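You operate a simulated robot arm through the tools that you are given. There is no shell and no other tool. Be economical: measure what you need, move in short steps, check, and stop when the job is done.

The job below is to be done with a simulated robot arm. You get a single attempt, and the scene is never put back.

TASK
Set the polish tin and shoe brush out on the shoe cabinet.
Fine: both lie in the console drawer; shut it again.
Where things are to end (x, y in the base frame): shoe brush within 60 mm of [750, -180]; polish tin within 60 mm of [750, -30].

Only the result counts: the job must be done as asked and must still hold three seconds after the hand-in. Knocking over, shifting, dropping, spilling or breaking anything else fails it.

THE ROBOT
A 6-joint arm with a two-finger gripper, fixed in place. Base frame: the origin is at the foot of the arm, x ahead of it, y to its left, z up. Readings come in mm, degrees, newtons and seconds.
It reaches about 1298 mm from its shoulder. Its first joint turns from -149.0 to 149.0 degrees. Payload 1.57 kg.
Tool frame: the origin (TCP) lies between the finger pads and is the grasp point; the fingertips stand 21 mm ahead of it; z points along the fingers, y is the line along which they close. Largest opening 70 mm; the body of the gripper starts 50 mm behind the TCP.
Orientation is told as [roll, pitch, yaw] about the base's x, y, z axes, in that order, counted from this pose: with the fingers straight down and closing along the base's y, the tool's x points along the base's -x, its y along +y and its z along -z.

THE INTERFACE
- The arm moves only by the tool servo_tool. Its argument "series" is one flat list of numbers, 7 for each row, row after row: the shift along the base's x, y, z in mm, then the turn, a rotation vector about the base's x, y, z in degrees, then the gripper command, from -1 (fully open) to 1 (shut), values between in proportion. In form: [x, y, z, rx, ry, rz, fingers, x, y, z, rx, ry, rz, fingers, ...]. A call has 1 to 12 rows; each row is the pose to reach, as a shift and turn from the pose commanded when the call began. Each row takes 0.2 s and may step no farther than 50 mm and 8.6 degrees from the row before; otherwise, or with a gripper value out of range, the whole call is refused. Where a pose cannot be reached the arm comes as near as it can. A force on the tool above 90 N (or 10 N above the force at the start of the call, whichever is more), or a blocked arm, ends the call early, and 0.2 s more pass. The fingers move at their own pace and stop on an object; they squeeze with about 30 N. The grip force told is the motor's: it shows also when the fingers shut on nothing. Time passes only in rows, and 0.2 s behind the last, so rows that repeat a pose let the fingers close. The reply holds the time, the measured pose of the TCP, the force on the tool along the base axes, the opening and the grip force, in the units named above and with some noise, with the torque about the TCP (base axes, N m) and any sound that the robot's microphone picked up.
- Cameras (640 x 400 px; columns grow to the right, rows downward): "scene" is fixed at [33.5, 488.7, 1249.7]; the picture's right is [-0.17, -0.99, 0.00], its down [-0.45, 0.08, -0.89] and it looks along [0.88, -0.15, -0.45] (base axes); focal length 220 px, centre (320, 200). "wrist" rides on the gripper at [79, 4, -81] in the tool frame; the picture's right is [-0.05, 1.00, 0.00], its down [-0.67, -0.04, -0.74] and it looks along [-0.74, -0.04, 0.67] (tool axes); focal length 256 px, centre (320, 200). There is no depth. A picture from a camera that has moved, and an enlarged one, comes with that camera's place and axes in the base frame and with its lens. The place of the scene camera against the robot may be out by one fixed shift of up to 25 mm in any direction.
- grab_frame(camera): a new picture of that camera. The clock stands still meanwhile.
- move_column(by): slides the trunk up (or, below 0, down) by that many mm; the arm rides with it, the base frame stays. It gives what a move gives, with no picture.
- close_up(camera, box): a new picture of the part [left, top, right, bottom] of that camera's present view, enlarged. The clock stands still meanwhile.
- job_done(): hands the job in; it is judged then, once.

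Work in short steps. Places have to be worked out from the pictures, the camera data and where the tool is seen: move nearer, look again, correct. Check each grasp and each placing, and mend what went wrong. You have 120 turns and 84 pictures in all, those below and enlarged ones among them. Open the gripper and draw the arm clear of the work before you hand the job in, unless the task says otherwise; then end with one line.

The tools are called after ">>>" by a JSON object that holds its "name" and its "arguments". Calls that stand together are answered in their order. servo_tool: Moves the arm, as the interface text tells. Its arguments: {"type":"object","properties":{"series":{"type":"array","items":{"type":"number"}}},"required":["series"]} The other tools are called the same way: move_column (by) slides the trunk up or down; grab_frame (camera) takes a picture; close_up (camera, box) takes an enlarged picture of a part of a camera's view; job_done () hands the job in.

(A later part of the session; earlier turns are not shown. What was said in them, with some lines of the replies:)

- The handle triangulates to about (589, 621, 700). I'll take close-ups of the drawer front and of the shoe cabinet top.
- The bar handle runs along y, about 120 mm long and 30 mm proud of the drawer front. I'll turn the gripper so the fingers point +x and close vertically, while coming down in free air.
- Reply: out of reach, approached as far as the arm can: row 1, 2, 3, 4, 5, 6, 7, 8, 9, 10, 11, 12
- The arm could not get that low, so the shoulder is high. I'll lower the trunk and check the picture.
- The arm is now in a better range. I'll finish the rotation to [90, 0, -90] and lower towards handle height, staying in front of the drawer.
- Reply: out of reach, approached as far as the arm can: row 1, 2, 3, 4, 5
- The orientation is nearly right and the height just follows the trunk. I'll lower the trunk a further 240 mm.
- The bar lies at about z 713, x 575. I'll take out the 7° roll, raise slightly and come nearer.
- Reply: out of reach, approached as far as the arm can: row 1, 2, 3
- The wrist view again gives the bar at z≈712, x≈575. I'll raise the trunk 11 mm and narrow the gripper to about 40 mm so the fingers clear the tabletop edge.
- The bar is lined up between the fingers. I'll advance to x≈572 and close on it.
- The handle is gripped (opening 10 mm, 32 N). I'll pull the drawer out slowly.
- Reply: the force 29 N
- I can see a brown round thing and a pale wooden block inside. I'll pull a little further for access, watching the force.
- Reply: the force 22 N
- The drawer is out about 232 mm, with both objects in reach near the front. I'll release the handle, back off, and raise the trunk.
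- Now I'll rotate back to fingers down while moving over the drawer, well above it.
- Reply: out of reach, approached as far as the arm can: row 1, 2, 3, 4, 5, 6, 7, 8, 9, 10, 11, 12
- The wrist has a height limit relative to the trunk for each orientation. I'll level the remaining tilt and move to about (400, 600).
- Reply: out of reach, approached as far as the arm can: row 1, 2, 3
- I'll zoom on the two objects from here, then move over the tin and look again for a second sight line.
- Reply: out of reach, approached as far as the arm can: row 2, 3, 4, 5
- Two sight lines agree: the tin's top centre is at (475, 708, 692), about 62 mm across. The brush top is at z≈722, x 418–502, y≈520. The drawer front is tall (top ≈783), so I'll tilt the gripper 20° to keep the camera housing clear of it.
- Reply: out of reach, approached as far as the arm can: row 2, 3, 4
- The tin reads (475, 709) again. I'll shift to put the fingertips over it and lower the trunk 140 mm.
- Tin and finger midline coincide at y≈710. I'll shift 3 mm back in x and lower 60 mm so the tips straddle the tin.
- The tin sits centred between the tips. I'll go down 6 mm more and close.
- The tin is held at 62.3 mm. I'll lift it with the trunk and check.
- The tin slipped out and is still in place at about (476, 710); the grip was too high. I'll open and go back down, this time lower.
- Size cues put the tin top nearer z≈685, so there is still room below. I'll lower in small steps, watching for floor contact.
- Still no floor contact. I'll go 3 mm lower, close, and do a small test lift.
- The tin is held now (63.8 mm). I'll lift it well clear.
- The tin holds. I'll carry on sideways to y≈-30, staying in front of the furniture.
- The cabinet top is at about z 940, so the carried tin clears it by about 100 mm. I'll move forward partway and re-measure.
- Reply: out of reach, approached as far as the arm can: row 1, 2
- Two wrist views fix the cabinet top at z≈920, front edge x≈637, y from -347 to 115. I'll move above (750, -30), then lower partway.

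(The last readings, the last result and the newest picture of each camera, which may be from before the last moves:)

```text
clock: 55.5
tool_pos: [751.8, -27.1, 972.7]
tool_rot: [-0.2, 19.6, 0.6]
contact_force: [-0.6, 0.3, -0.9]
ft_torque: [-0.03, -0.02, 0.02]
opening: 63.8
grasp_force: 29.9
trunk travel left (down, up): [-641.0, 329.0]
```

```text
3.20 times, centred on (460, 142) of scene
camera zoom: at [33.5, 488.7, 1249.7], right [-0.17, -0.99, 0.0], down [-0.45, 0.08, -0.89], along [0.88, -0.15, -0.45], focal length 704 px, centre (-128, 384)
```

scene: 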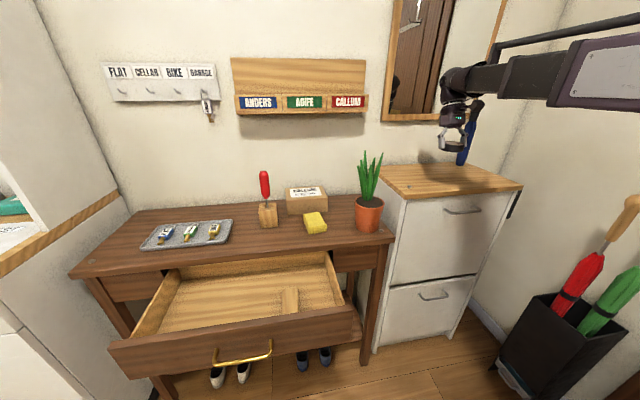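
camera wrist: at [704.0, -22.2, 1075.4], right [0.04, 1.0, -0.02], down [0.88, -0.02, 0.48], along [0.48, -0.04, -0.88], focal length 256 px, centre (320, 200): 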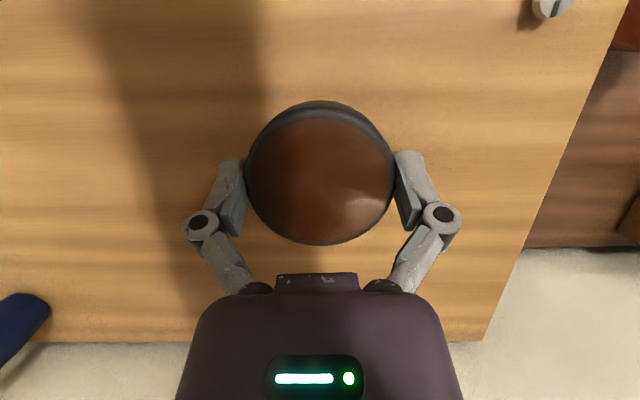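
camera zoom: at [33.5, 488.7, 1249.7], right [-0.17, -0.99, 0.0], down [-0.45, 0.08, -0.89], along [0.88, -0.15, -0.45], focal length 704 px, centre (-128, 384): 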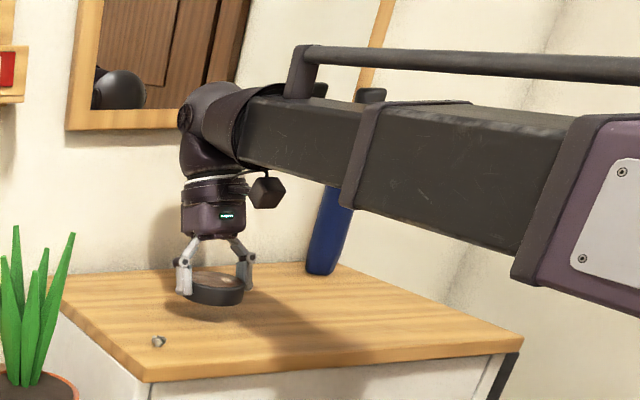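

The tin hangs level above the spot. I'll lower in small steps while watching the vertical force.

>>> {"name": "move_column", "arguments": {"by": -20}}

>>> {"name": "move_column", "arguments": {"by": -5}}

>>> {"name": "close_up", "arguments": {"camera": "scene", "box": [390, 130, 470, 180]}}

```text
clock: 56.2
tool_pos: [751.7, -27.1, 953.6]
tool_rot: [-0.2, 19.7, 0.7]
contact_force: [0.4, 0.1, -1.0]
ft_torque: [-0.02, 0.0, 0.02]
opening: 64.0
grasp_force: 29.9
trunk travel left (down, up): [-621.0, 349.0]
```

```text
clock: 56.7
tool_pos: [753.2, -26.7, 947.2]
tool_rot: [-0.1, 19.8, 0.7]
contact_force: [-0.4, 0.2, 0.4]
ft_torque: [0.05, -0.01, 0.01]
opening: 63.9
grasp_force: 30.4
trunk travel left (down, up): [-616.0, 354.0]
```

```text
8.00 times, centred on (430, 155) of scene
camera zoom: at [33.5, 488.7, 1249.7], right [-0.17, -0.99, 0.0], down [-0.45, 0.08, -0.89], along [0.88, -0.15, -0.45], focal length 1759 px, centre (-560, 560)
```

zoom: 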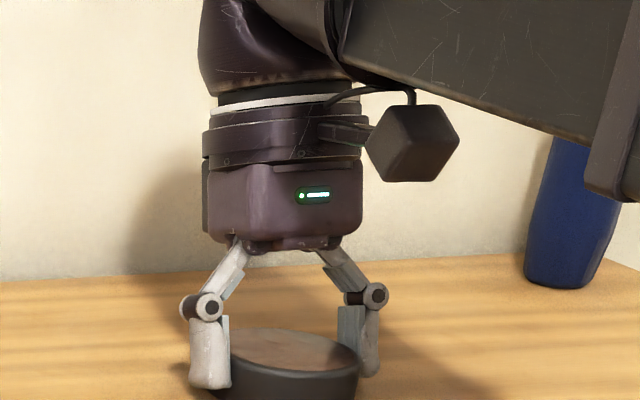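

>>> {"name": "move_column", "arguments": {"by": -3}}

>>> {"name": "move_column", "arguments": {"by": -2}}

>>> {"name": "close_up", "arguments": {"camera": "scene", "box": [390, 140, 470, 190]}}

```text
clock: 57.3
tool_pos: [751.2, -27.3, 945.3]
tool_rot: [-0.2, 19.6, 0.7]
contact_force: [4.7, -0.4, 20.4]
ft_torque: [-0.01, -0.09, -0.02]
opening: 64.0
grasp_force: 30.0
trunk travel left (down, up): [-613.0, 357.0]
```

```text
clock: 57.8
tool_pos: [752.1, -26.1, 942.8]
tool_rot: [-0.2, 19.6, 0.6]
contact_force: [1.5, -0.1, 18.0]
ft_torque: [0.03, -0.06, 0.0]
opening: 64.6
grasp_force: 30.2
trunk travel left (down, up): [-611.0, 359.0]
```

```text
8.00 times, centred on (430, 165) of scene
camera zoom: at [33.5, 488.7, 1249.7], right [-0.17, -0.99, 0.0], down [-0.45, 0.08, -0.89], along [0.88, -0.15, -0.45], focal length 1759 px, centre (-560, 480)
```

zoom: 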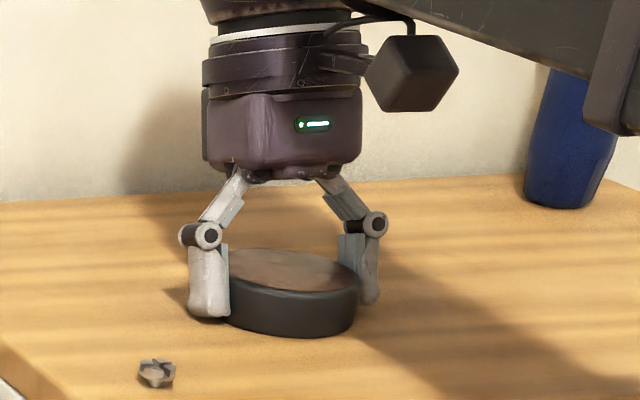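

The tin is down, with 18–20 N upward force. I'll open slowly and lift away.

>>> {"name": "servo_tool", "arguments": {"series": [0, 0, 0, 0, 0, 0, -0.95, 0, 0, 0, 0, 0, 0, -1, 0, 0, 0, 0, 0, 0, -1]}}

>>> {"name": "move_column", "arguments": {"by": 120}}

>>> {"name": "grab_frame", "arguments": {"camera": "wrist"}}

```text
clock: 58.6
tool_pos: [752.4, -26.1, 943.2]
tool_rot: [-0.2, 19.6, 0.7]
contact_force: [-0.5, -0.8, 0.4]
ft_torque: [0.01, -0.01, 0.02]
opening: 70.0
grasp_force: 0.1
trunk travel left (down, up): [-611.0, 359.0]
```

```text
clock: 60.1
tool_pos: [753.8, -26.3, 1062.5]
tool_rot: [-0.2, 19.6, 0.7]
contact_force: [0.6, 0.6, -0.3]
ft_torque: [0.03, 0.0, -0.01]
opening: 70.0
grasp_force: 0.1
trunk travel left (down, up): [-731.0, 239.0]
```

```text
40 pictures are left
camera wrist: at [704.2, -22.4, 1165.3], right [0.04, 1.0, -0.02], down [0.88, -0.02, 0.48], along [0.48, -0.04, -0.88], focal length 256 px, centre (320, 200)
```

wrist: 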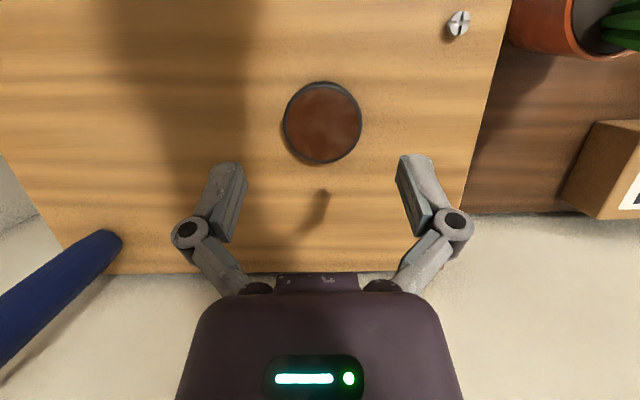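

The tin stands at about (751, -28). Now I'll retrace the path to the brush: back in x, then across in y.

>>> {"name": "servo_tool", "arguments": {"series": [-40, 0, 0, 0, 0, 0, -1, -80, 0, 0, 0, 0, 0, -1, -120, 0, 0, 0, 0, 0, -1, -160, 0, 0, 0, 0, 0, -1, -200, 0, 0, 0, 0, 0, -1, -240, 0, 0, 0, 0, 0, -1, -276, 10, 0, 0, 0, 0, -1, -276, 50, 0, 0, 0, 0, -1, -276, 95, 0, 0, 0, 0, -1, -276, 140, 0, 0, 0, 0, -1, -276, 185, 0, 0, 0, 0, -1, -276, 230, 0, 0, 0, 0, -1]}}

>>> {"name": "servo_tool", "arguments": {"series": [0, 45, 0, 0, 0, 0, -1, 0, 90, 0, 0, 0, 0, -1, 0, 135, 0, 0, 0, 0, -1, 0, 180, 0, 0, 0, 0, -1, 0, 225, 0, 0, 0, 0, -1, 0, 270, 0, 0, 0, 0, -1, 0, 316, 0, 0, 0, 0, -1]}}

>>> {"name": "grab_frame", "arguments": {"camera": "wrist"}}

```text
clock: 62.7
tool_pos: [475.9, 205.8, 1059.9]
tool_rot: [-0.3, 19.6, 0.6]
contact_force: [-0.5, 0.7, 0.4]
ft_torque: [0.0, -0.02, 0.02]
opening: 70.0
grasp_force: 0.0
trunk travel left (down, up): [-731.0, 239.0]
```

```text
clock: 64.3
tool_pos: [473.4, 523.0, 1054.8]
tool_rot: [-0.3, 19.7, 0.5]
contact_force: [-0.3, 1.2, 0.7]
ft_torque: [-0.03, 0.0, 0.03]
opening: 70.0
grasp_force: 0.1
trunk travel left (down, up): [-731.0, 239.0]
```

```text
39 pictures are left
camera wrist: at [425.5, 528.3, 1157.8], right [0.04, 1.0, -0.02], down [0.88, -0.02, 0.48], along [0.48, -0.04, -0.88], focal length 256 px, centre (320, 200)
```

wrist: 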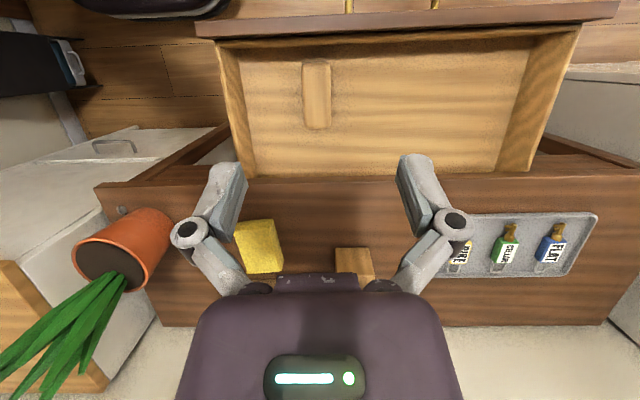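

The brush reads about x 428–525, y 510, 46 mm wide and aligned with x. I'll shift over it, lower, and look again.

>>> {"name": "servo_tool", "arguments": {"series": [4, -12, 0, 0, 0, 0, -1]}}

>>> {"name": "move_column", "arguments": {"by": -270}}

>>> {"name": "grab_frame", "arguments": {"camera": "wrist"}}

>>> {"name": "grab_frame", "arguments": {"camera": "scene"}}

```text
clock: 64.7
tool_pos: [478.6, 509.4, 1055.1]
tool_rot: [-0.1, 19.6, 0.7]
contact_force: [0.2, 0.6, 0.0]
ft_torque: [-0.01, -0.03, 0.02]
opening: 70.0
grasp_force: 0.1
trunk travel left (down, up): [-731.0, 239.0]
```

```text
clock: 67.4
tool_pos: [478.1, 509.6, 786.3]
tool_rot: [-0.2, 19.7, 0.8]
contact_force: [-0.6, -0.3, -0.6]
ft_torque: [0.02, -0.05, 0.0]
opening: 69.7
grasp_force: 0.0
trunk travel left (down, up): [-461.0, 509.0]
```

```text
38 pictures are left
camera wrist: at [429.7, 514.3, 888.6], right [0.04, 1.0, -0.02], down [0.88, -0.02, 0.48], along [0.48, -0.04, -0.88], focal length 256 px, centre (320, 200)
```

wrist: 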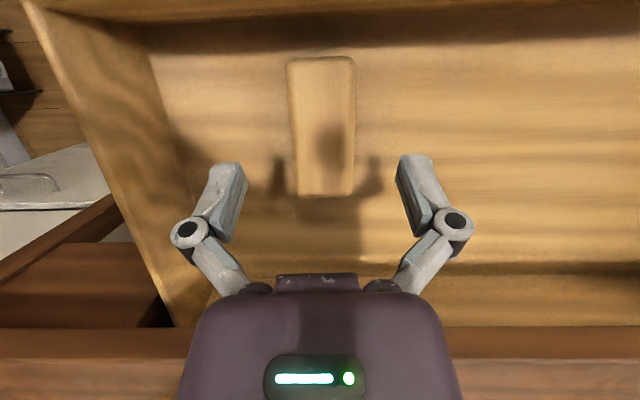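

```text
37 pictures are left
```

scene: 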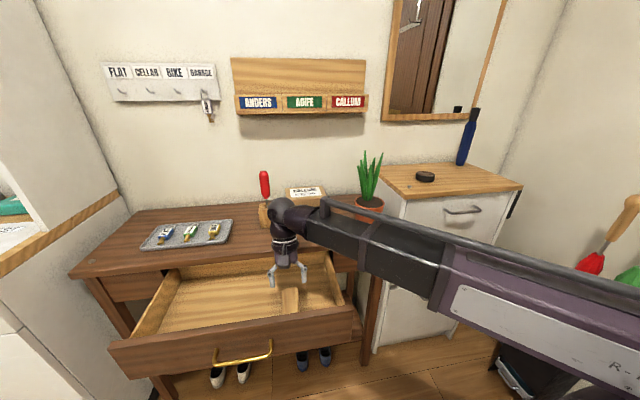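

The brush top is probably near z 700 with its centre at x≈478, y≈509. I'll shift slightly and lower in steps.

>>> {"name": "servo_tool", "arguments": {"series": [3, 0, 0, 0, 0, 0, -1]}}

>>> {"name": "move_column", "arguments": {"by": -70}}

>>> {"name": "grab_frame", "arguments": {"camera": "wrist"}}

```text
clock: 67.8
tool_pos: [479.8, 509.6, 785.6]
tool_rot: [-0.2, 19.7, 0.6]
contact_force: [-0.8, 0.8, 0.2]
ft_torque: [0.01, 0.03, -0.03]
opening: 70.2
grasp_force: 0.1
trunk travel left (down, up): [-461.0, 509.0]
```

```text
clock: 68.9
tool_pos: [480.4, 509.9, 716.8]
tool_rot: [-0.2, 19.7, 0.6]
contact_force: [0.4, 0.7, -0.7]
ft_torque: [0.04, 0.02, -0.01]
opening: 70.3
grasp_force: 0.0
trunk travel left (down, up): [-391.0, 579.0]
```

```text
36 pictures are left
camera wrist: at [432.3, 513.9, 818.6], right [0.04, 1.0, -0.02], down [0.88, -0.02, 0.48], along [0.48, -0.04, -0.88], focal length 256 px, centre (320, 200)
```

wrist: 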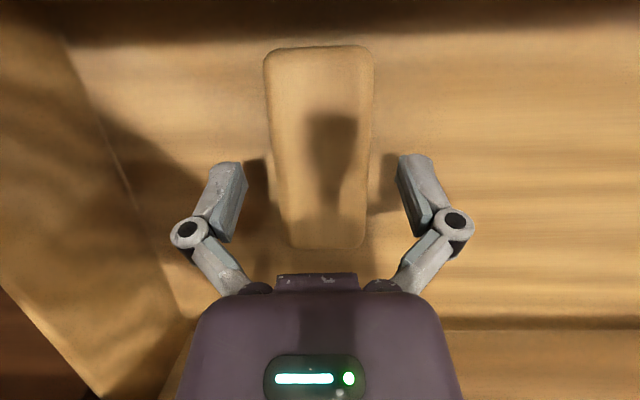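

The brush is centred between the fingers. I'll lower 28 mm, checking the force, then close.

>>> {"name": "move_column", "arguments": {"by": -22}}

>>> {"name": "move_column", "arguments": {"by": -8}}

>>> {"name": "servo_tool", "arguments": {"series": [0, 0, 0, 0, 0, 0, 0.2, 0, 0, 0, 0, 0, 0, 1, 0, 0, 0, 0, 0, 0, 1, 0, 0, 0, 0, 0, 0, 1]}}

>>> {"name": "move_column", "arguments": {"by": 40}}

>>> {"name": "grab_frame", "arguments": {"camera": "wrist"}}

```text
clock: 69.6
tool_pos: [481.2, 509.5, 694.3]
tool_rot: [-0.2, 19.8, 0.8]
contact_force: [0.8, -0.3, 0.1]
ft_torque: [0.03, 0.02, -0.05]
opening: 69.9
grasp_force: 0.0
trunk travel left (down, up): [-369.0, 601.0]
```

```text
clock: 70.2
tool_pos: [480.1, 509.0, 685.5]
tool_rot: [-0.2, 19.7, 0.6]
contact_force: [-0.5, -0.3, 0.0]
ft_torque: [0.03, 0.0, 0.0]
opening: 70.1
grasp_force: 0.0
trunk travel left (down, up): [-361.0, 609.0]
```

```text
clock: 71.2
tool_pos: [480.4, 509.3, 686.4]
tool_rot: [-0.2, 19.6, 0.7]
contact_force: [2.6, -0.2, 6.6]
ft_torque: [0.0, 0.05, -0.1]
opening: 46.7
grasp_force: 29.5
trunk travel left (down, up): [-361.0, 609.0]
```

```text
clock: 72.0
tool_pos: [480.8, 509.3, 725.3]
tool_rot: [-0.2, 19.8, 0.6]
contact_force: [0.8, -0.3, -0.3]
ft_torque: [-0.03, 0.0, 0.0]
opening: 46.6
grasp_force: 30.3
trunk travel left (down, up): [-401.0, 569.0]
```

```text
35 pictures are left
camera wrist: at [432.5, 513.7, 828.5], right [0.04, 1.0, -0.02], down [0.88, -0.02, 0.48], along [0.48, -0.04, -0.88], focal length 256 px, centre (320, 200)
```

wrist: 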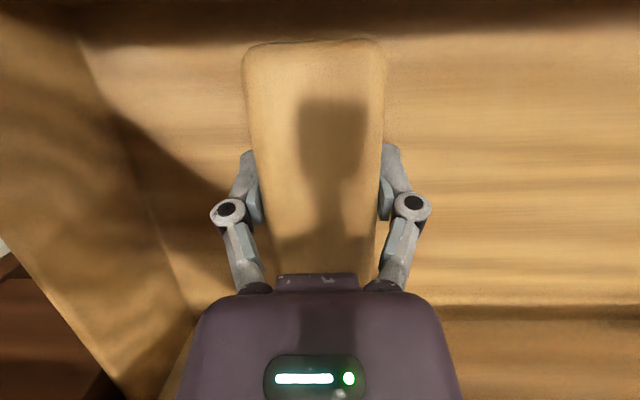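

The brush is held (46.6 mm). I'll lift it and carry it across in front of the furniture to y≈-180.

>>> {"name": "move_column", "arguments": {"by": 350}}

>>> {"name": "servo_tool", "arguments": {"series": [0, -30, 0, 0, 0, 0, 1, 0, -60, 0, 0, 0, 0, 1, 0, -90, 0, 0, 0, 0, 1, 0, -120, 0, 0, 0, 0, 1, 0, -150, 0, 0, 0, 0, 1, 0, -180, 0, 0, 0, 0, 1, 0, -210, 0, 0, 0, 0, 1, 0, -240, 0, 0, 0, 0, 1, 0, -270, 0, 0, 0, 0, 1, 0, -300, 0, 0, 0, 0, 1, 0, -330, 0, 0, 0, 0, 1, 0, -360, 0, 0, 0, 0, 1]}}

>>> {"name": "servo_tool", "arguments": {"series": [0, -30, 0, 0, 0, 0, 1, 0, -60, 0, 0, 0, 0, 1, 0, -90, 0, 0, 0, 0, 1, 0, -120, 0, 0, 0, 0, 1, 0, -150, 0, 0, 0, 0, 1, 0, -180, 0, 0, 0, 0, 1, 0, -210, 0, 0, 0, 0, 1, 0, -240, 0, 0, 0, 0, 1, 0, -270, 0, 0, 0, 0, 1, 0, -300, 0, 0, 0, 0, 1, 0, -330, 0, 0, 0, 0, 1]}}

>>> {"name": "grab_frame", "arguments": {"camera": "wrist"}}

>>> {"name": "grab_frame", "arguments": {"camera": "scene"}}

```text
clock: 75.4
tool_pos: [481.1, 510.6, 1075.2]
tool_rot: [-0.1, 19.7, 0.7]
contact_force: [0.1, 0.5, -1.1]
ft_torque: [0.01, -0.02, -0.01]
opening: 46.4
grasp_force: 29.4
trunk travel left (down, up): [-751.0, 219.0]
```

```text
clock: 78.0
tool_pos: [483.4, 147.8, 1080.6]
tool_rot: [0.0, 19.7, 0.6]
contact_force: [-0.5, -0.5, -0.4]
ft_torque: [0.02, 0.0, 0.0]
opening: 46.2
grasp_force: 29.8
trunk travel left (down, up): [-751.0, 219.0]
```

```text
clock: 80.4
tool_pos: [481.8, -180.3, 1084.1]
tool_rot: [-0.1, 19.8, 0.7]
contact_force: [-0.8, -0.9, -0.8]
ft_torque: [-0.01, 0.0, 0.02]
opening: 46.2
grasp_force: 29.9
out of reach, approached as far as the arm can: row 2
trunk travel left (down, up): [-751.0, 219.0]
```

```text
34 pictures are left
camera wrist: at [432.4, -176.9, 1187.7], right [0.04, 1.0, -0.02], down [0.88, -0.02, 0.48], along [0.48, -0.04, -0.88], focal length 256 px, centre (320, 200)
```

wrist: 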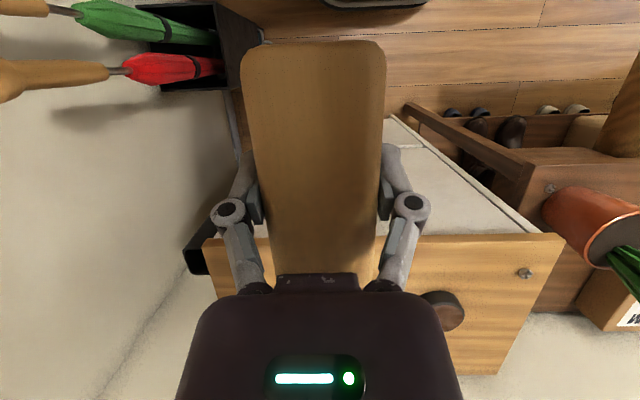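

```text
33 pictures are left
```

scene: 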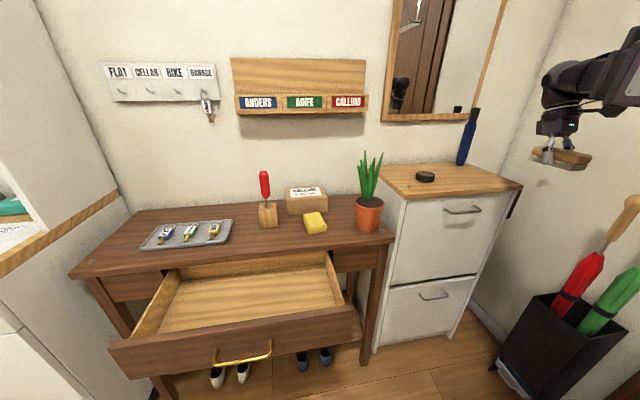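

The brush is still held level. I'll move forward over (750, -180) and lower partway.

>>> {"name": "servo_tool", "arguments": {"series": [35, 0, 0, 0, 0, 0, 1, 70, 0, 0, 0, 0, 0, 1, 105, 0, 0, 0, 0, 0, 1, 140, 0, 0, 0, 0, 0, 1, 175, 0, 0, 0, 0, 0, 1, 210, 0, 0, 0, 0, 0, 1, 245, 0, 0, 0, 0, 0, 1, 270, 0, 0, 0, 0, 0, 1]}}

>>> {"name": "move_column", "arguments": {"by": -120}}

>>> {"name": "close_up", "arguments": {"camera": "scene", "box": [390, 80, 550, 205]}}

>>> {"name": "grab_frame", "arguments": {"camera": "wrist"}}

```text
clock: 82.2
tool_pos: [749.6, -177.4, 1083.4]
tool_rot: [-0.2, 19.6, 0.7]
contact_force: [0.6, 0.2, -0.3]
ft_torque: [0.01, -0.02, 0.0]
opening: 46.4
grasp_force: 29.4
trunk travel left (down, up): [-751.0, 219.0]
```

```text
clock: 83.7
tool_pos: [750.2, -179.3, 964.9]
tool_rot: [-0.2, 19.7, 0.7]
contact_force: [0.5, 1.0, -1.2]
ft_torque: [0.02, -0.01, 0.01]
opening: 46.4
grasp_force: 29.9
trunk travel left (down, up): [-631.0, 339.0]
```

```text
3.20 times, centred on (470, 142) of scene
camera zoom: at [33.5, 488.7, 1249.7], right [-0.17, -0.99, 0.0], down [-0.45, 0.08, -0.89], along [0.88, -0.15, -0.45], focal length 704 px, centre (-160, 384)
```

zoom: 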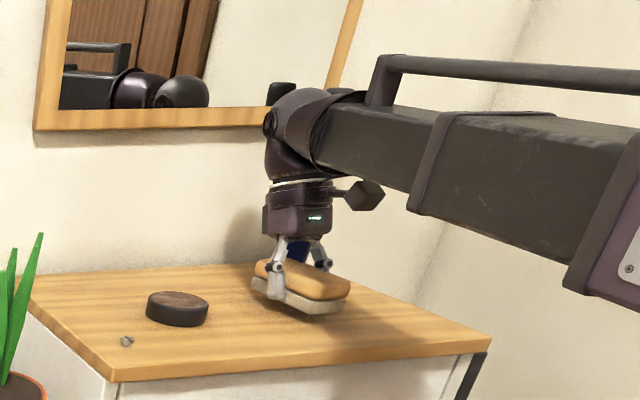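

```text
31 pictures are left
camera wrist: at [700.6, -174.2, 1067.5], right [0.04, 1.0, -0.02], down [0.88, -0.02, 0.48], along [0.48, -0.04, -0.88], focal length 256 px, centre (320, 200)
```

wrist: 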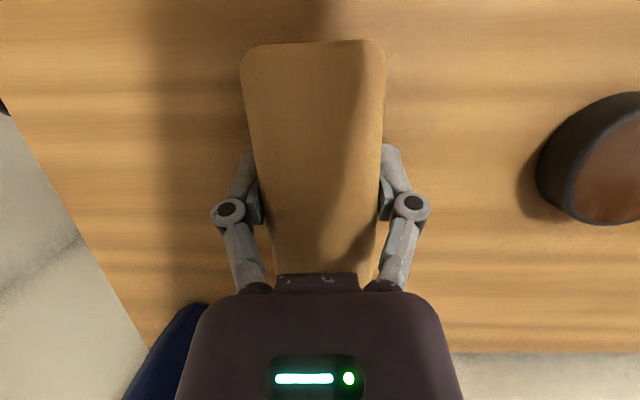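

The brush is about 17 mm above the top, well placed. I'll lower the last bit with force checks.

>>> {"name": "move_column", "arguments": {"by": -13}}

>>> {"name": "move_column", "arguments": {"by": -3}}

>>> {"name": "move_column", "arguments": {"by": -2}}

```text
clock: 84.3
tool_pos: [749.8, -177.6, 951.5]
tool_rot: [-0.2, 19.8, 0.7]
contact_force: [0.6, -1.1, -1.1]
ft_torque: [0.0, 0.0, -0.03]
opening: 46.5
grasp_force: 29.9
trunk travel left (down, up): [-618.0, 352.0]
```

```text
clock: 84.8
tool_pos: [749.6, -178.7, 949.4]
tool_rot: [-0.2, 19.8, 0.7]
contact_force: [7.4, -2.4, 21.2]
ft_torque: [0.03, 0.15, -0.02]
opening: 46.3
grasp_force: 30.2
trunk travel left (down, up): [-615.0, 355.0]
```

```text
clock: 85.4
tool_pos: [748.5, -178.0, 948.7]
tool_rot: [-0.2, 19.6, 0.7]
contact_force: [13.3, -2.9, 37.1]
ft_torque: [0.61, -0.05, -0.22]
opening: 46.6
grasp_force: 30.3
trunk travel left (down, up): [-613.0, 357.0]
```

The brush is on the surface. I'll release it, lift away, and check.

>>> {"name": "servo_tool", "arguments": {"series": [0, 0, 0, 0, 0, 0, 0, 0, 0, 0, 0, 0, 0, -0.6, 0, 0, 0, 0, 0, 0, -0.9]}}

>>> {"name": "move_column", "arguments": {"by": 130}}

>>> {"name": "grab_frame", "arguments": {"camera": "wrist"}}

```text
clock: 86.2
tool_pos: [748.4, -178.6, 946.0]
tool_rot: [-0.2, 19.7, 0.7]
contact_force: [-0.9, 0.1, 0.1]
ft_torque: [-0.01, -0.01, -0.01]
opening: 66.4
grasp_force: 0.0
trunk travel left (down, up): [-613.0, 357.0]
```

```text
clock: 87.7
tool_pos: [750.0, -177.9, 1075.6]
tool_rot: [-0.2, 19.7, 0.7]
contact_force: [0.3, 0.5, -0.7]
ft_torque: [-0.04, -0.01, -0.04]
opening: 66.4
grasp_force: 0.1
trunk travel left (down, up): [-743.0, 227.0]
```

```text
30 pictures are left
camera wrist: at [700.8, -174.6, 1179.3], right [0.04, 1.0, -0.02], down [0.88, -0.02, 0.48], along [0.48, -0.04, -0.88], focal length 256 px, centre (320, 200)
```

wrist: 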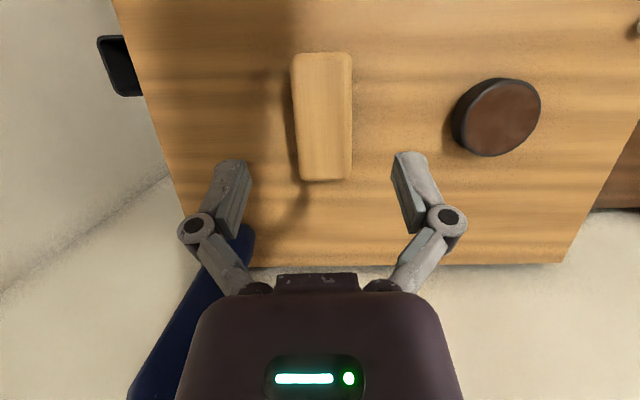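

Both are placed on the cabinet. Now I'll go back for the drawer: back in x, then across in y.

>>> {"name": "servo_tool", "arguments": {"series": [-45, 0, 0, 0, 0, 0, -0.9, -90, 0, 0, 0, 0, 0, -0.9, -135, 0, 0, 0, 0, 0, 0, -180, 0, 0, 0, 0, 0, 1, -225, 0, 0, 0, 0, 0, 1, -270, 0, 0, 0, 0, 0, 1, -270, 45, 0, 0, 0, 0, 1, -270, 90, 0, 0, 0, 0, 1, -270, 135, 0, 0, 0, 0, 1, -270, 180, 0, 0, 0, 0, 1, -270, 225, 0, 0, 0, 0, 1, -270, 270, 0, 0, 0, 0, 1]}}

>>> {"name": "servo_tool", "arguments": {"series": [0, 45, 0, 0, 0, 0, 1, 0, 90, 0, 0, 0, 0, 1, 0, 135, 0, 0, 0, 0, 1, 0, 180, 0, 0, 0, 0, 1, 0, 225, 0, 0, 0, 0, 1, 0, 270, 0, 0, 0, 0, 1, 0, 315, 0, 0, 0, 0, 1, 0, 360, 0, 0, 0, 0, 1, 0, 405, 0, 0, 0, 0, 1, 0, 450, 0, 0, 0, 0, 1, 0, 495, 0, 0, 0, 0, 1, 0, 528, 0, 0, 0, 0, 1]}}

>>> {"name": "servo_tool", "arguments": {"series": [-40, 0, 0, 0, -7, 0, 1, -80, 0, 0, 0, -14, 0, 1, -120, 0, 0, 0, -20, 0, 1, -160, 0, 0, 0, -27, 0, 1, -195, 0, 0, 0, -33, 0, 1]}}

>>> {"name": "grab_frame", "arguments": {"camera": "scene"}}

>>> {"name": "grab_frame", "arguments": {"camera": "wrist"}}

```text
clock: 90.3
tool_pos: [480.7, 95.4, 1073.9]
tool_rot: [-0.3, 19.7, 0.6]
contact_force: [-0.6, 1.0, -0.9]
ft_torque: [-0.01, -0.03, 0.0]
opening: 0.0
grasp_force: 28.5
trunk travel left (down, up): [-743.0, 227.0]
```

```text
clock: 92.9
tool_pos: [479.5, 620.5, 1065.3]
tool_rot: [-0.2, 19.8, 0.7]
contact_force: [-0.3, -0.5, -0.1]
ft_torque: [-0.02, 0.01, -0.02]
opening: 0.0
grasp_force: 28.5
out of reach, approached as far as the arm can: row 4, 5, 6
trunk travel left (down, up): [-743.0, 227.0]
```

```text
clock: 94.1
tool_pos: [283.0, 619.7, 1060.3]
tool_rot: [-0.4, -13.5, 0.7]
contact_force: [-0.4, -0.2, 0.5]
ft_torque: [0.02, 0.01, 0.02]
opening: 0.0
grasp_force: 28.6
out of reach, approached as far as the arm can: row 1, 2, 3, 4
trunk travel left (down, up): [-743.0, 227.0]
```

```text
29 pictures are left
```

scene: 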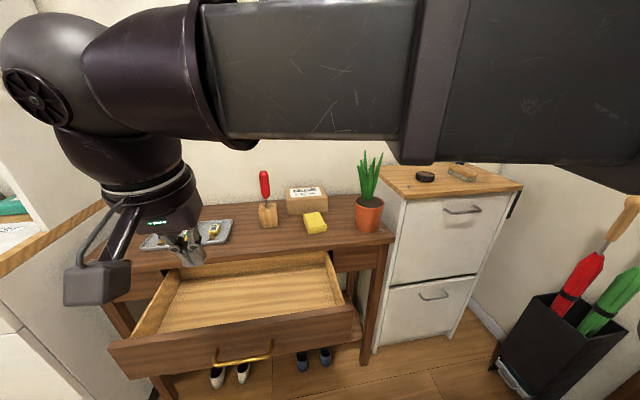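

```text
28 pictures are left
camera wrist: at [187.1, 623.3, 1120.9], right [0.04, 1.0, 0.0], down [0.47, -0.02, 0.88], along [0.88, -0.04, -0.48], focal length 256 px, centre (320, 200)
```

wrist: 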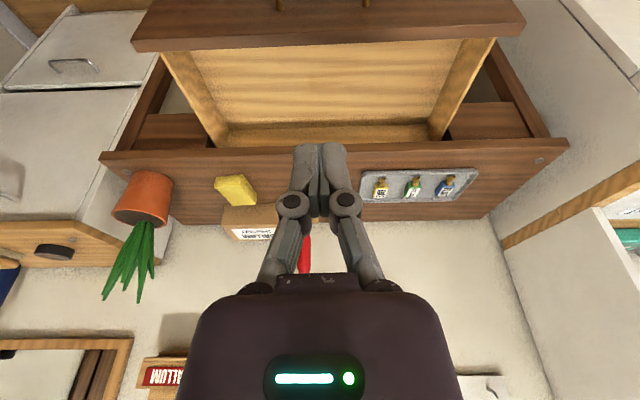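

I'm in front of the drawer with closed fingers, leaning 13° back. I'll lower to handle height.

>>> {"name": "move_column", "arguments": {"by": -346}}

>>> {"name": "grab_frame", "arguments": {"camera": "scene"}}

>>> {"name": "grab_frame", "arguments": {"camera": "wrist"}}

```text
clock: 97.5
tool_pos: [284.9, 619.7, 714.5]
tool_rot: [-0.6, -13.4, 0.7]
contact_force: [-0.2, -0.2, 0.2]
ft_torque: [0.03, 0.01, -0.05]
opening: 0.0
grasp_force: 28.7
trunk travel left (down, up): [-397.0, 573.0]
```

```text
27 pictures are left
```

scene: 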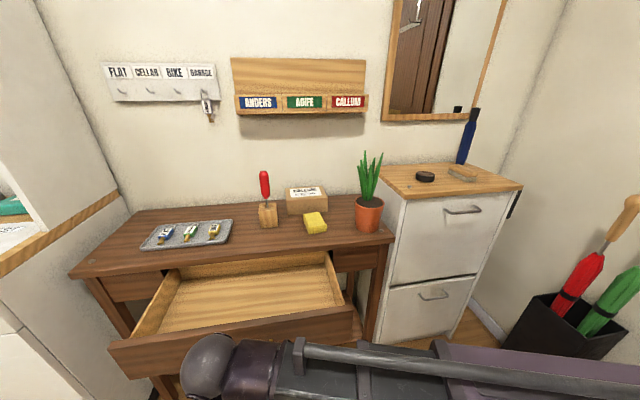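

```text
26 pictures are left
camera wrist: at [188.1, 623.4, 774.9], right [0.04, 1.0, 0.0], down [0.48, -0.02, 0.88], along [0.88, -0.04, -0.48], focal length 256 px, centre (320, 200)
```

wrist: 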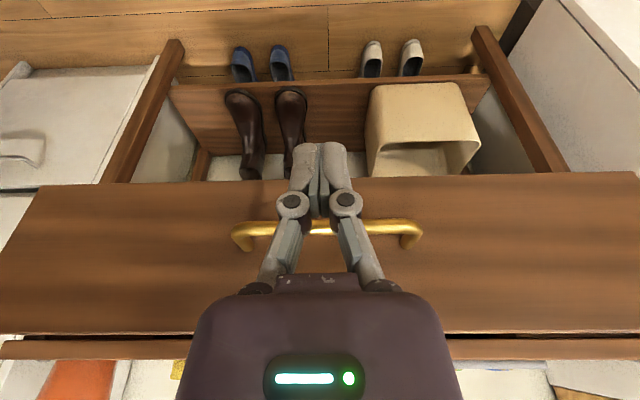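

The fingers are centred in front of the bar. I'll push in +x in moderate steps.

>>> {"name": "servo_tool", "arguments": {"series": [20, 0, 0, 0, 0, 0, 1, 40, 0, 0, 0, 0, 0, 1, 55, 0, 0, 0, 0, 0, 1, 70, 0, 0, 0, 0, 0, 1, 85, 0, 0, 0, 0, 0, 1, 100, 0, 0, 0, 0, 0, 1, 115, 0, 0, 0, 0, 0, 1, 130, 0, 0, 0, 0, 0, 1, 145, 0, 0, 0, 0, 0, 1, 160, 0, 0, 0, 0, 0, 1]}}

>>> {"name": "grab_frame", "arguments": {"camera": "wrist"}}

>>> {"name": "grab_frame", "arguments": {"camera": "scene"}}

```text
clock: 99.7
tool_pos: [444.9, 620.5, 714.1]
tool_rot: [-0.6, -13.2, 0.8]
contact_force: [0.5, 0.3, -0.1]
ft_torque: [0.0, 0.0, 0.0]
opening: 0.0
grasp_force: 28.6
trunk travel left (down, up): [-397.0, 573.0]
```

```text
25 pictures are left
camera wrist: at [346.9, 624.7, 774.7], right [0.04, 1.0, 0.0], down [0.48, -0.02, 0.88], along [0.88, -0.04, -0.48], focal length 256 px, centre (320, 200)
```

wrist: 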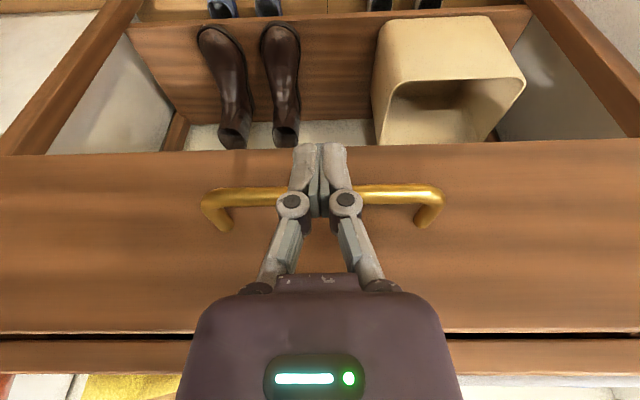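

```text
24 pictures are left
```

scene: 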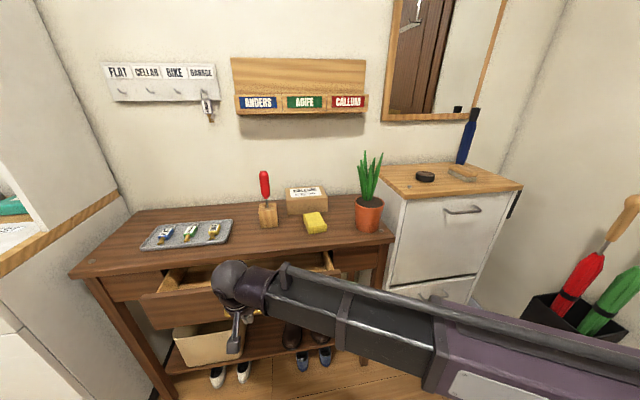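

The drawer is sliding in. I'll continue until it meets its stop.

>>> {"name": "servo_tool", "arguments": {"series": [12, 0, 0, 0, 0, 0, 1, 24, 0, 0, 0, 0, 0, 1, 36, 0, 0, 0, 0, 0, 1, 48, 0, 0, 0, 0, 0, 1, 60, 0, 0, 0, 0, 0, 1, 72, 0, 0, 0, 0, 0, 1, 84, 0, 0, 0, 0, 0, 1, 96, 0, 0, 0, 0, 0, 1, 104, 0, 0, 0, 0, 0, 1, 110, 0, 0, 0, 0, 0, 1, 116, 0, 0, 0, 0, 0, 1]}}

>>> {"name": "grab_frame", "arguments": {"camera": "wrist"}}

>>> {"name": "grab_frame", "arguments": {"camera": "scene"}}

```text
clock: 102.1
tool_pos: [558.6, 618.6, 714.0]
tool_rot: [-0.6, -13.1, 0.8]
contact_force: [-11.1, 1.7, -3.2]
ft_torque: [-0.01, 0.11, -0.05]
opening: 6.1
grasp_force: 28.4
trunk travel left (down, up): [-397.0, 573.0]
```

```text
23 pictures are left
camera wrist: at [462.1, 623.0, 774.8], right [0.04, 1.0, 0.0], down [0.48, -0.02, 0.88], along [0.88, -0.04, -0.48], focal length 256 px, centre (320, 200)
```

wrist: 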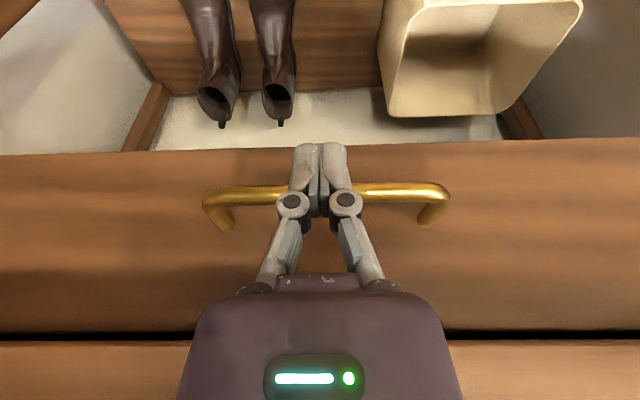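

```text
22 pictures are left
```

scene: 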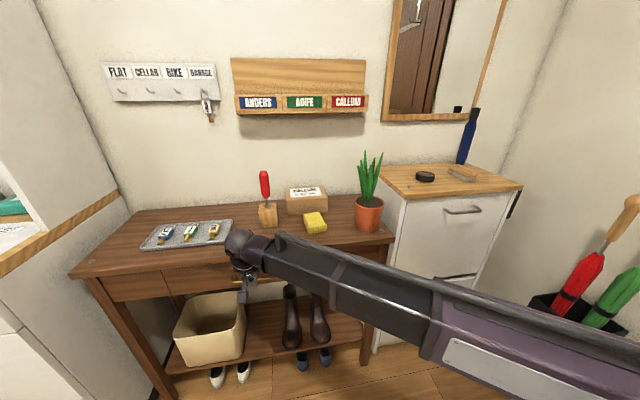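

It's nearly shut, with 11 N resistance. I'll push a few mm more to seat it against the stop.

>>> {"name": "servo_tool", "arguments": {"series": [3, 0, 0, 0, 0, 0, 1, 6, 0, 0, 0, 0, 0, 1, 9, 0, 0, 0, 0, 0, 1, 12, 0, 0, 0, 0, 0, 1]}}

>>> {"name": "close_up", "arguments": {"camera": "scene", "box": [80, 200, 400, 400]}}

```text
clock: 103.0
tool_pos: [559.8, 607.6, 713.9]
tool_rot: [0.3, -11.5, 0.7]
contact_force: [-18.1, 7.0, -10.3]
ft_torque: [0.11, 0.11, 0.02]
opening: 0.0
grasp_force: 28.4
trunk travel left (down, up): [-397.0, 573.0]
stopped in row 4: the force on the tool passed its limit at 95 N (the readings are from after the stop); the commanded pose is now the measured one
```

```text
2.00 times, centred on (240, 300) of scene
camera zoom: at [33.5, 488.7, 1249.7], right [-0.17, -0.99, 0.0], down [-0.45, 0.08, -0.89], along [0.88, -0.15, -0.45], focal length 440 px, centre (480, 0)
```

zoom: 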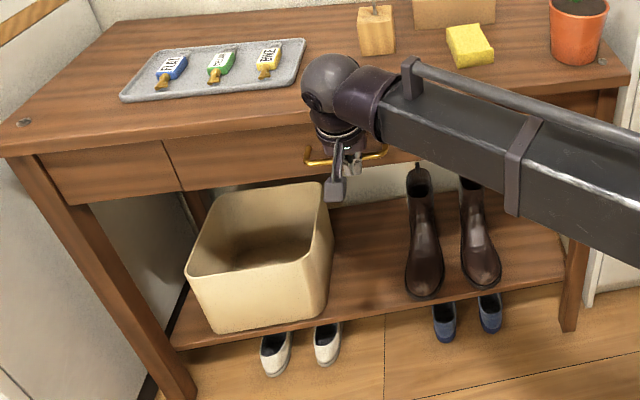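

The drawer is against its stop and flush with the side panel. I'll back straight out, raise the arm and check everything.

>>> {"name": "servo_tool", "arguments": {"series": [-5, 0, 0, 0, 0, 0, 1, -20, 0, 0, 0, 0, 0, 1, -45, 0, 0, 0, 0, 0, 1, -85, 0, 0, 0, 0, 0, 1, -125, 0, 0, 0, 0, 0, 1, -165, 0, 0, 0, 0, 0, 1, -205, 0, 0, 0, 0, 0, 1, -205, 0, 0, 0, 0, 0, -1, -205, 0, 0, 0, 0, 0, -1]}}

>>> {"name": "move_column", "arguments": {"by": 450}}

>>> {"name": "grab_frame", "arguments": {"camera": "wrist"}}

>>> {"name": "grab_frame", "arguments": {"camera": "scene"}}

```text
clock: 105.0
tool_pos: [358.2, 608.9, 713.5]
tool_rot: [0.2, -11.7, 0.5]
contact_force: [0.4, -0.7, -0.5]
ft_torque: [0.02, 0.0, -0.03]
opening: 69.4
grasp_force: 0.1
trunk travel left (down, up): [-397.0, 573.0]
```

```text
refused: 450 is not a number from -400 to 400
```

```text
20 pictures are left
camera wrist: at [262.1, 612.3, 776.4], right [0.04, 1.0, 0.01], down [0.5, -0.03, 0.87], along [0.87, -0.03, -0.5], focal length 256 px, centre (320, 200)
```

wrist: 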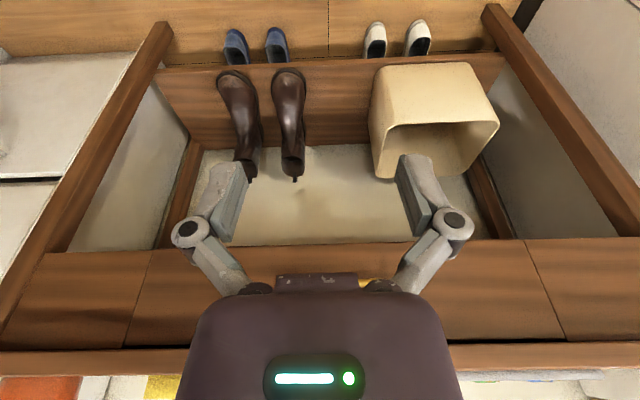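

```text
19 pictures are left
```

scene: 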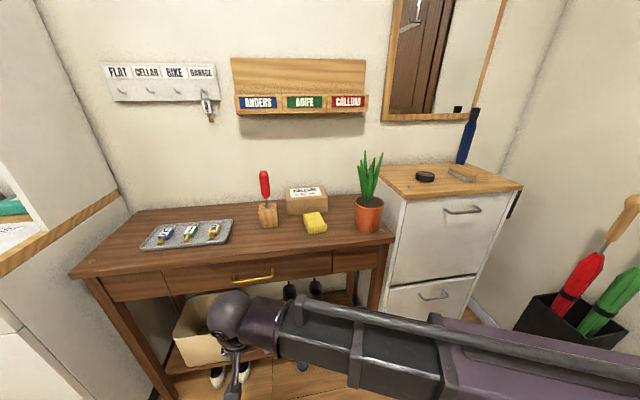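

The drawer front is flush with both side panels and the handle is back at its start pixel. I'll raise the arm clear and take a last look at the cabinet.

>>> {"name": "move_column", "arguments": {"by": 350}}

>>> {"name": "close_up", "arguments": {"camera": "scene", "box": [140, 130, 540, 380]}}

```text
clock: 108.5
tool_pos: [357.4, 610.0, 1062.5]
tool_rot: [0.2, -11.9, 0.6]
contact_force: [0.7, 0.2, 0.1]
ft_torque: [-0.03, -0.03, -0.01]
opening: 70.1
grasp_force: 0.1
trunk travel left (down, up): [-747.0, 223.0]
```

```text
1.60 times, centred on (340, 255) of scene
camera zoom: at [33.5, 488.7, 1249.7], right [-0.17, -0.99, 0.0], down [-0.45, 0.08, -0.89], along [0.88, -0.15, -0.45], focal length 352 px, centre (288, 112)
```

zoom: 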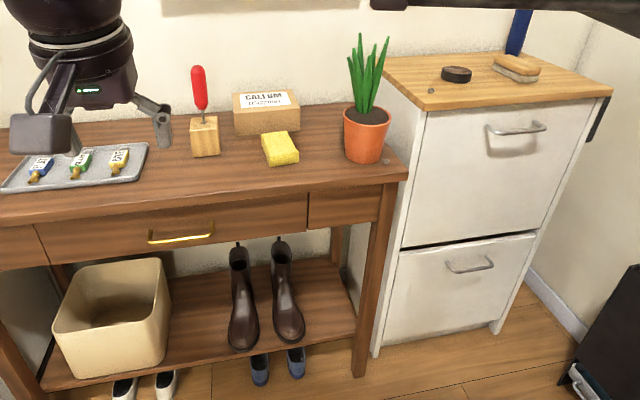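

Tin and brush are on the cabinet, the drawer is shut, nothing else has moved, and the arm is clear with the gripper open. I'll hand in.

>>> {"name": "job_done", "arguments": {}}

```text
The job is handed in.
```

The polish tin is on the shoe cabinet at about (751, -28), the shoe brush is at about (750, -179), and the console drawer is shut again.
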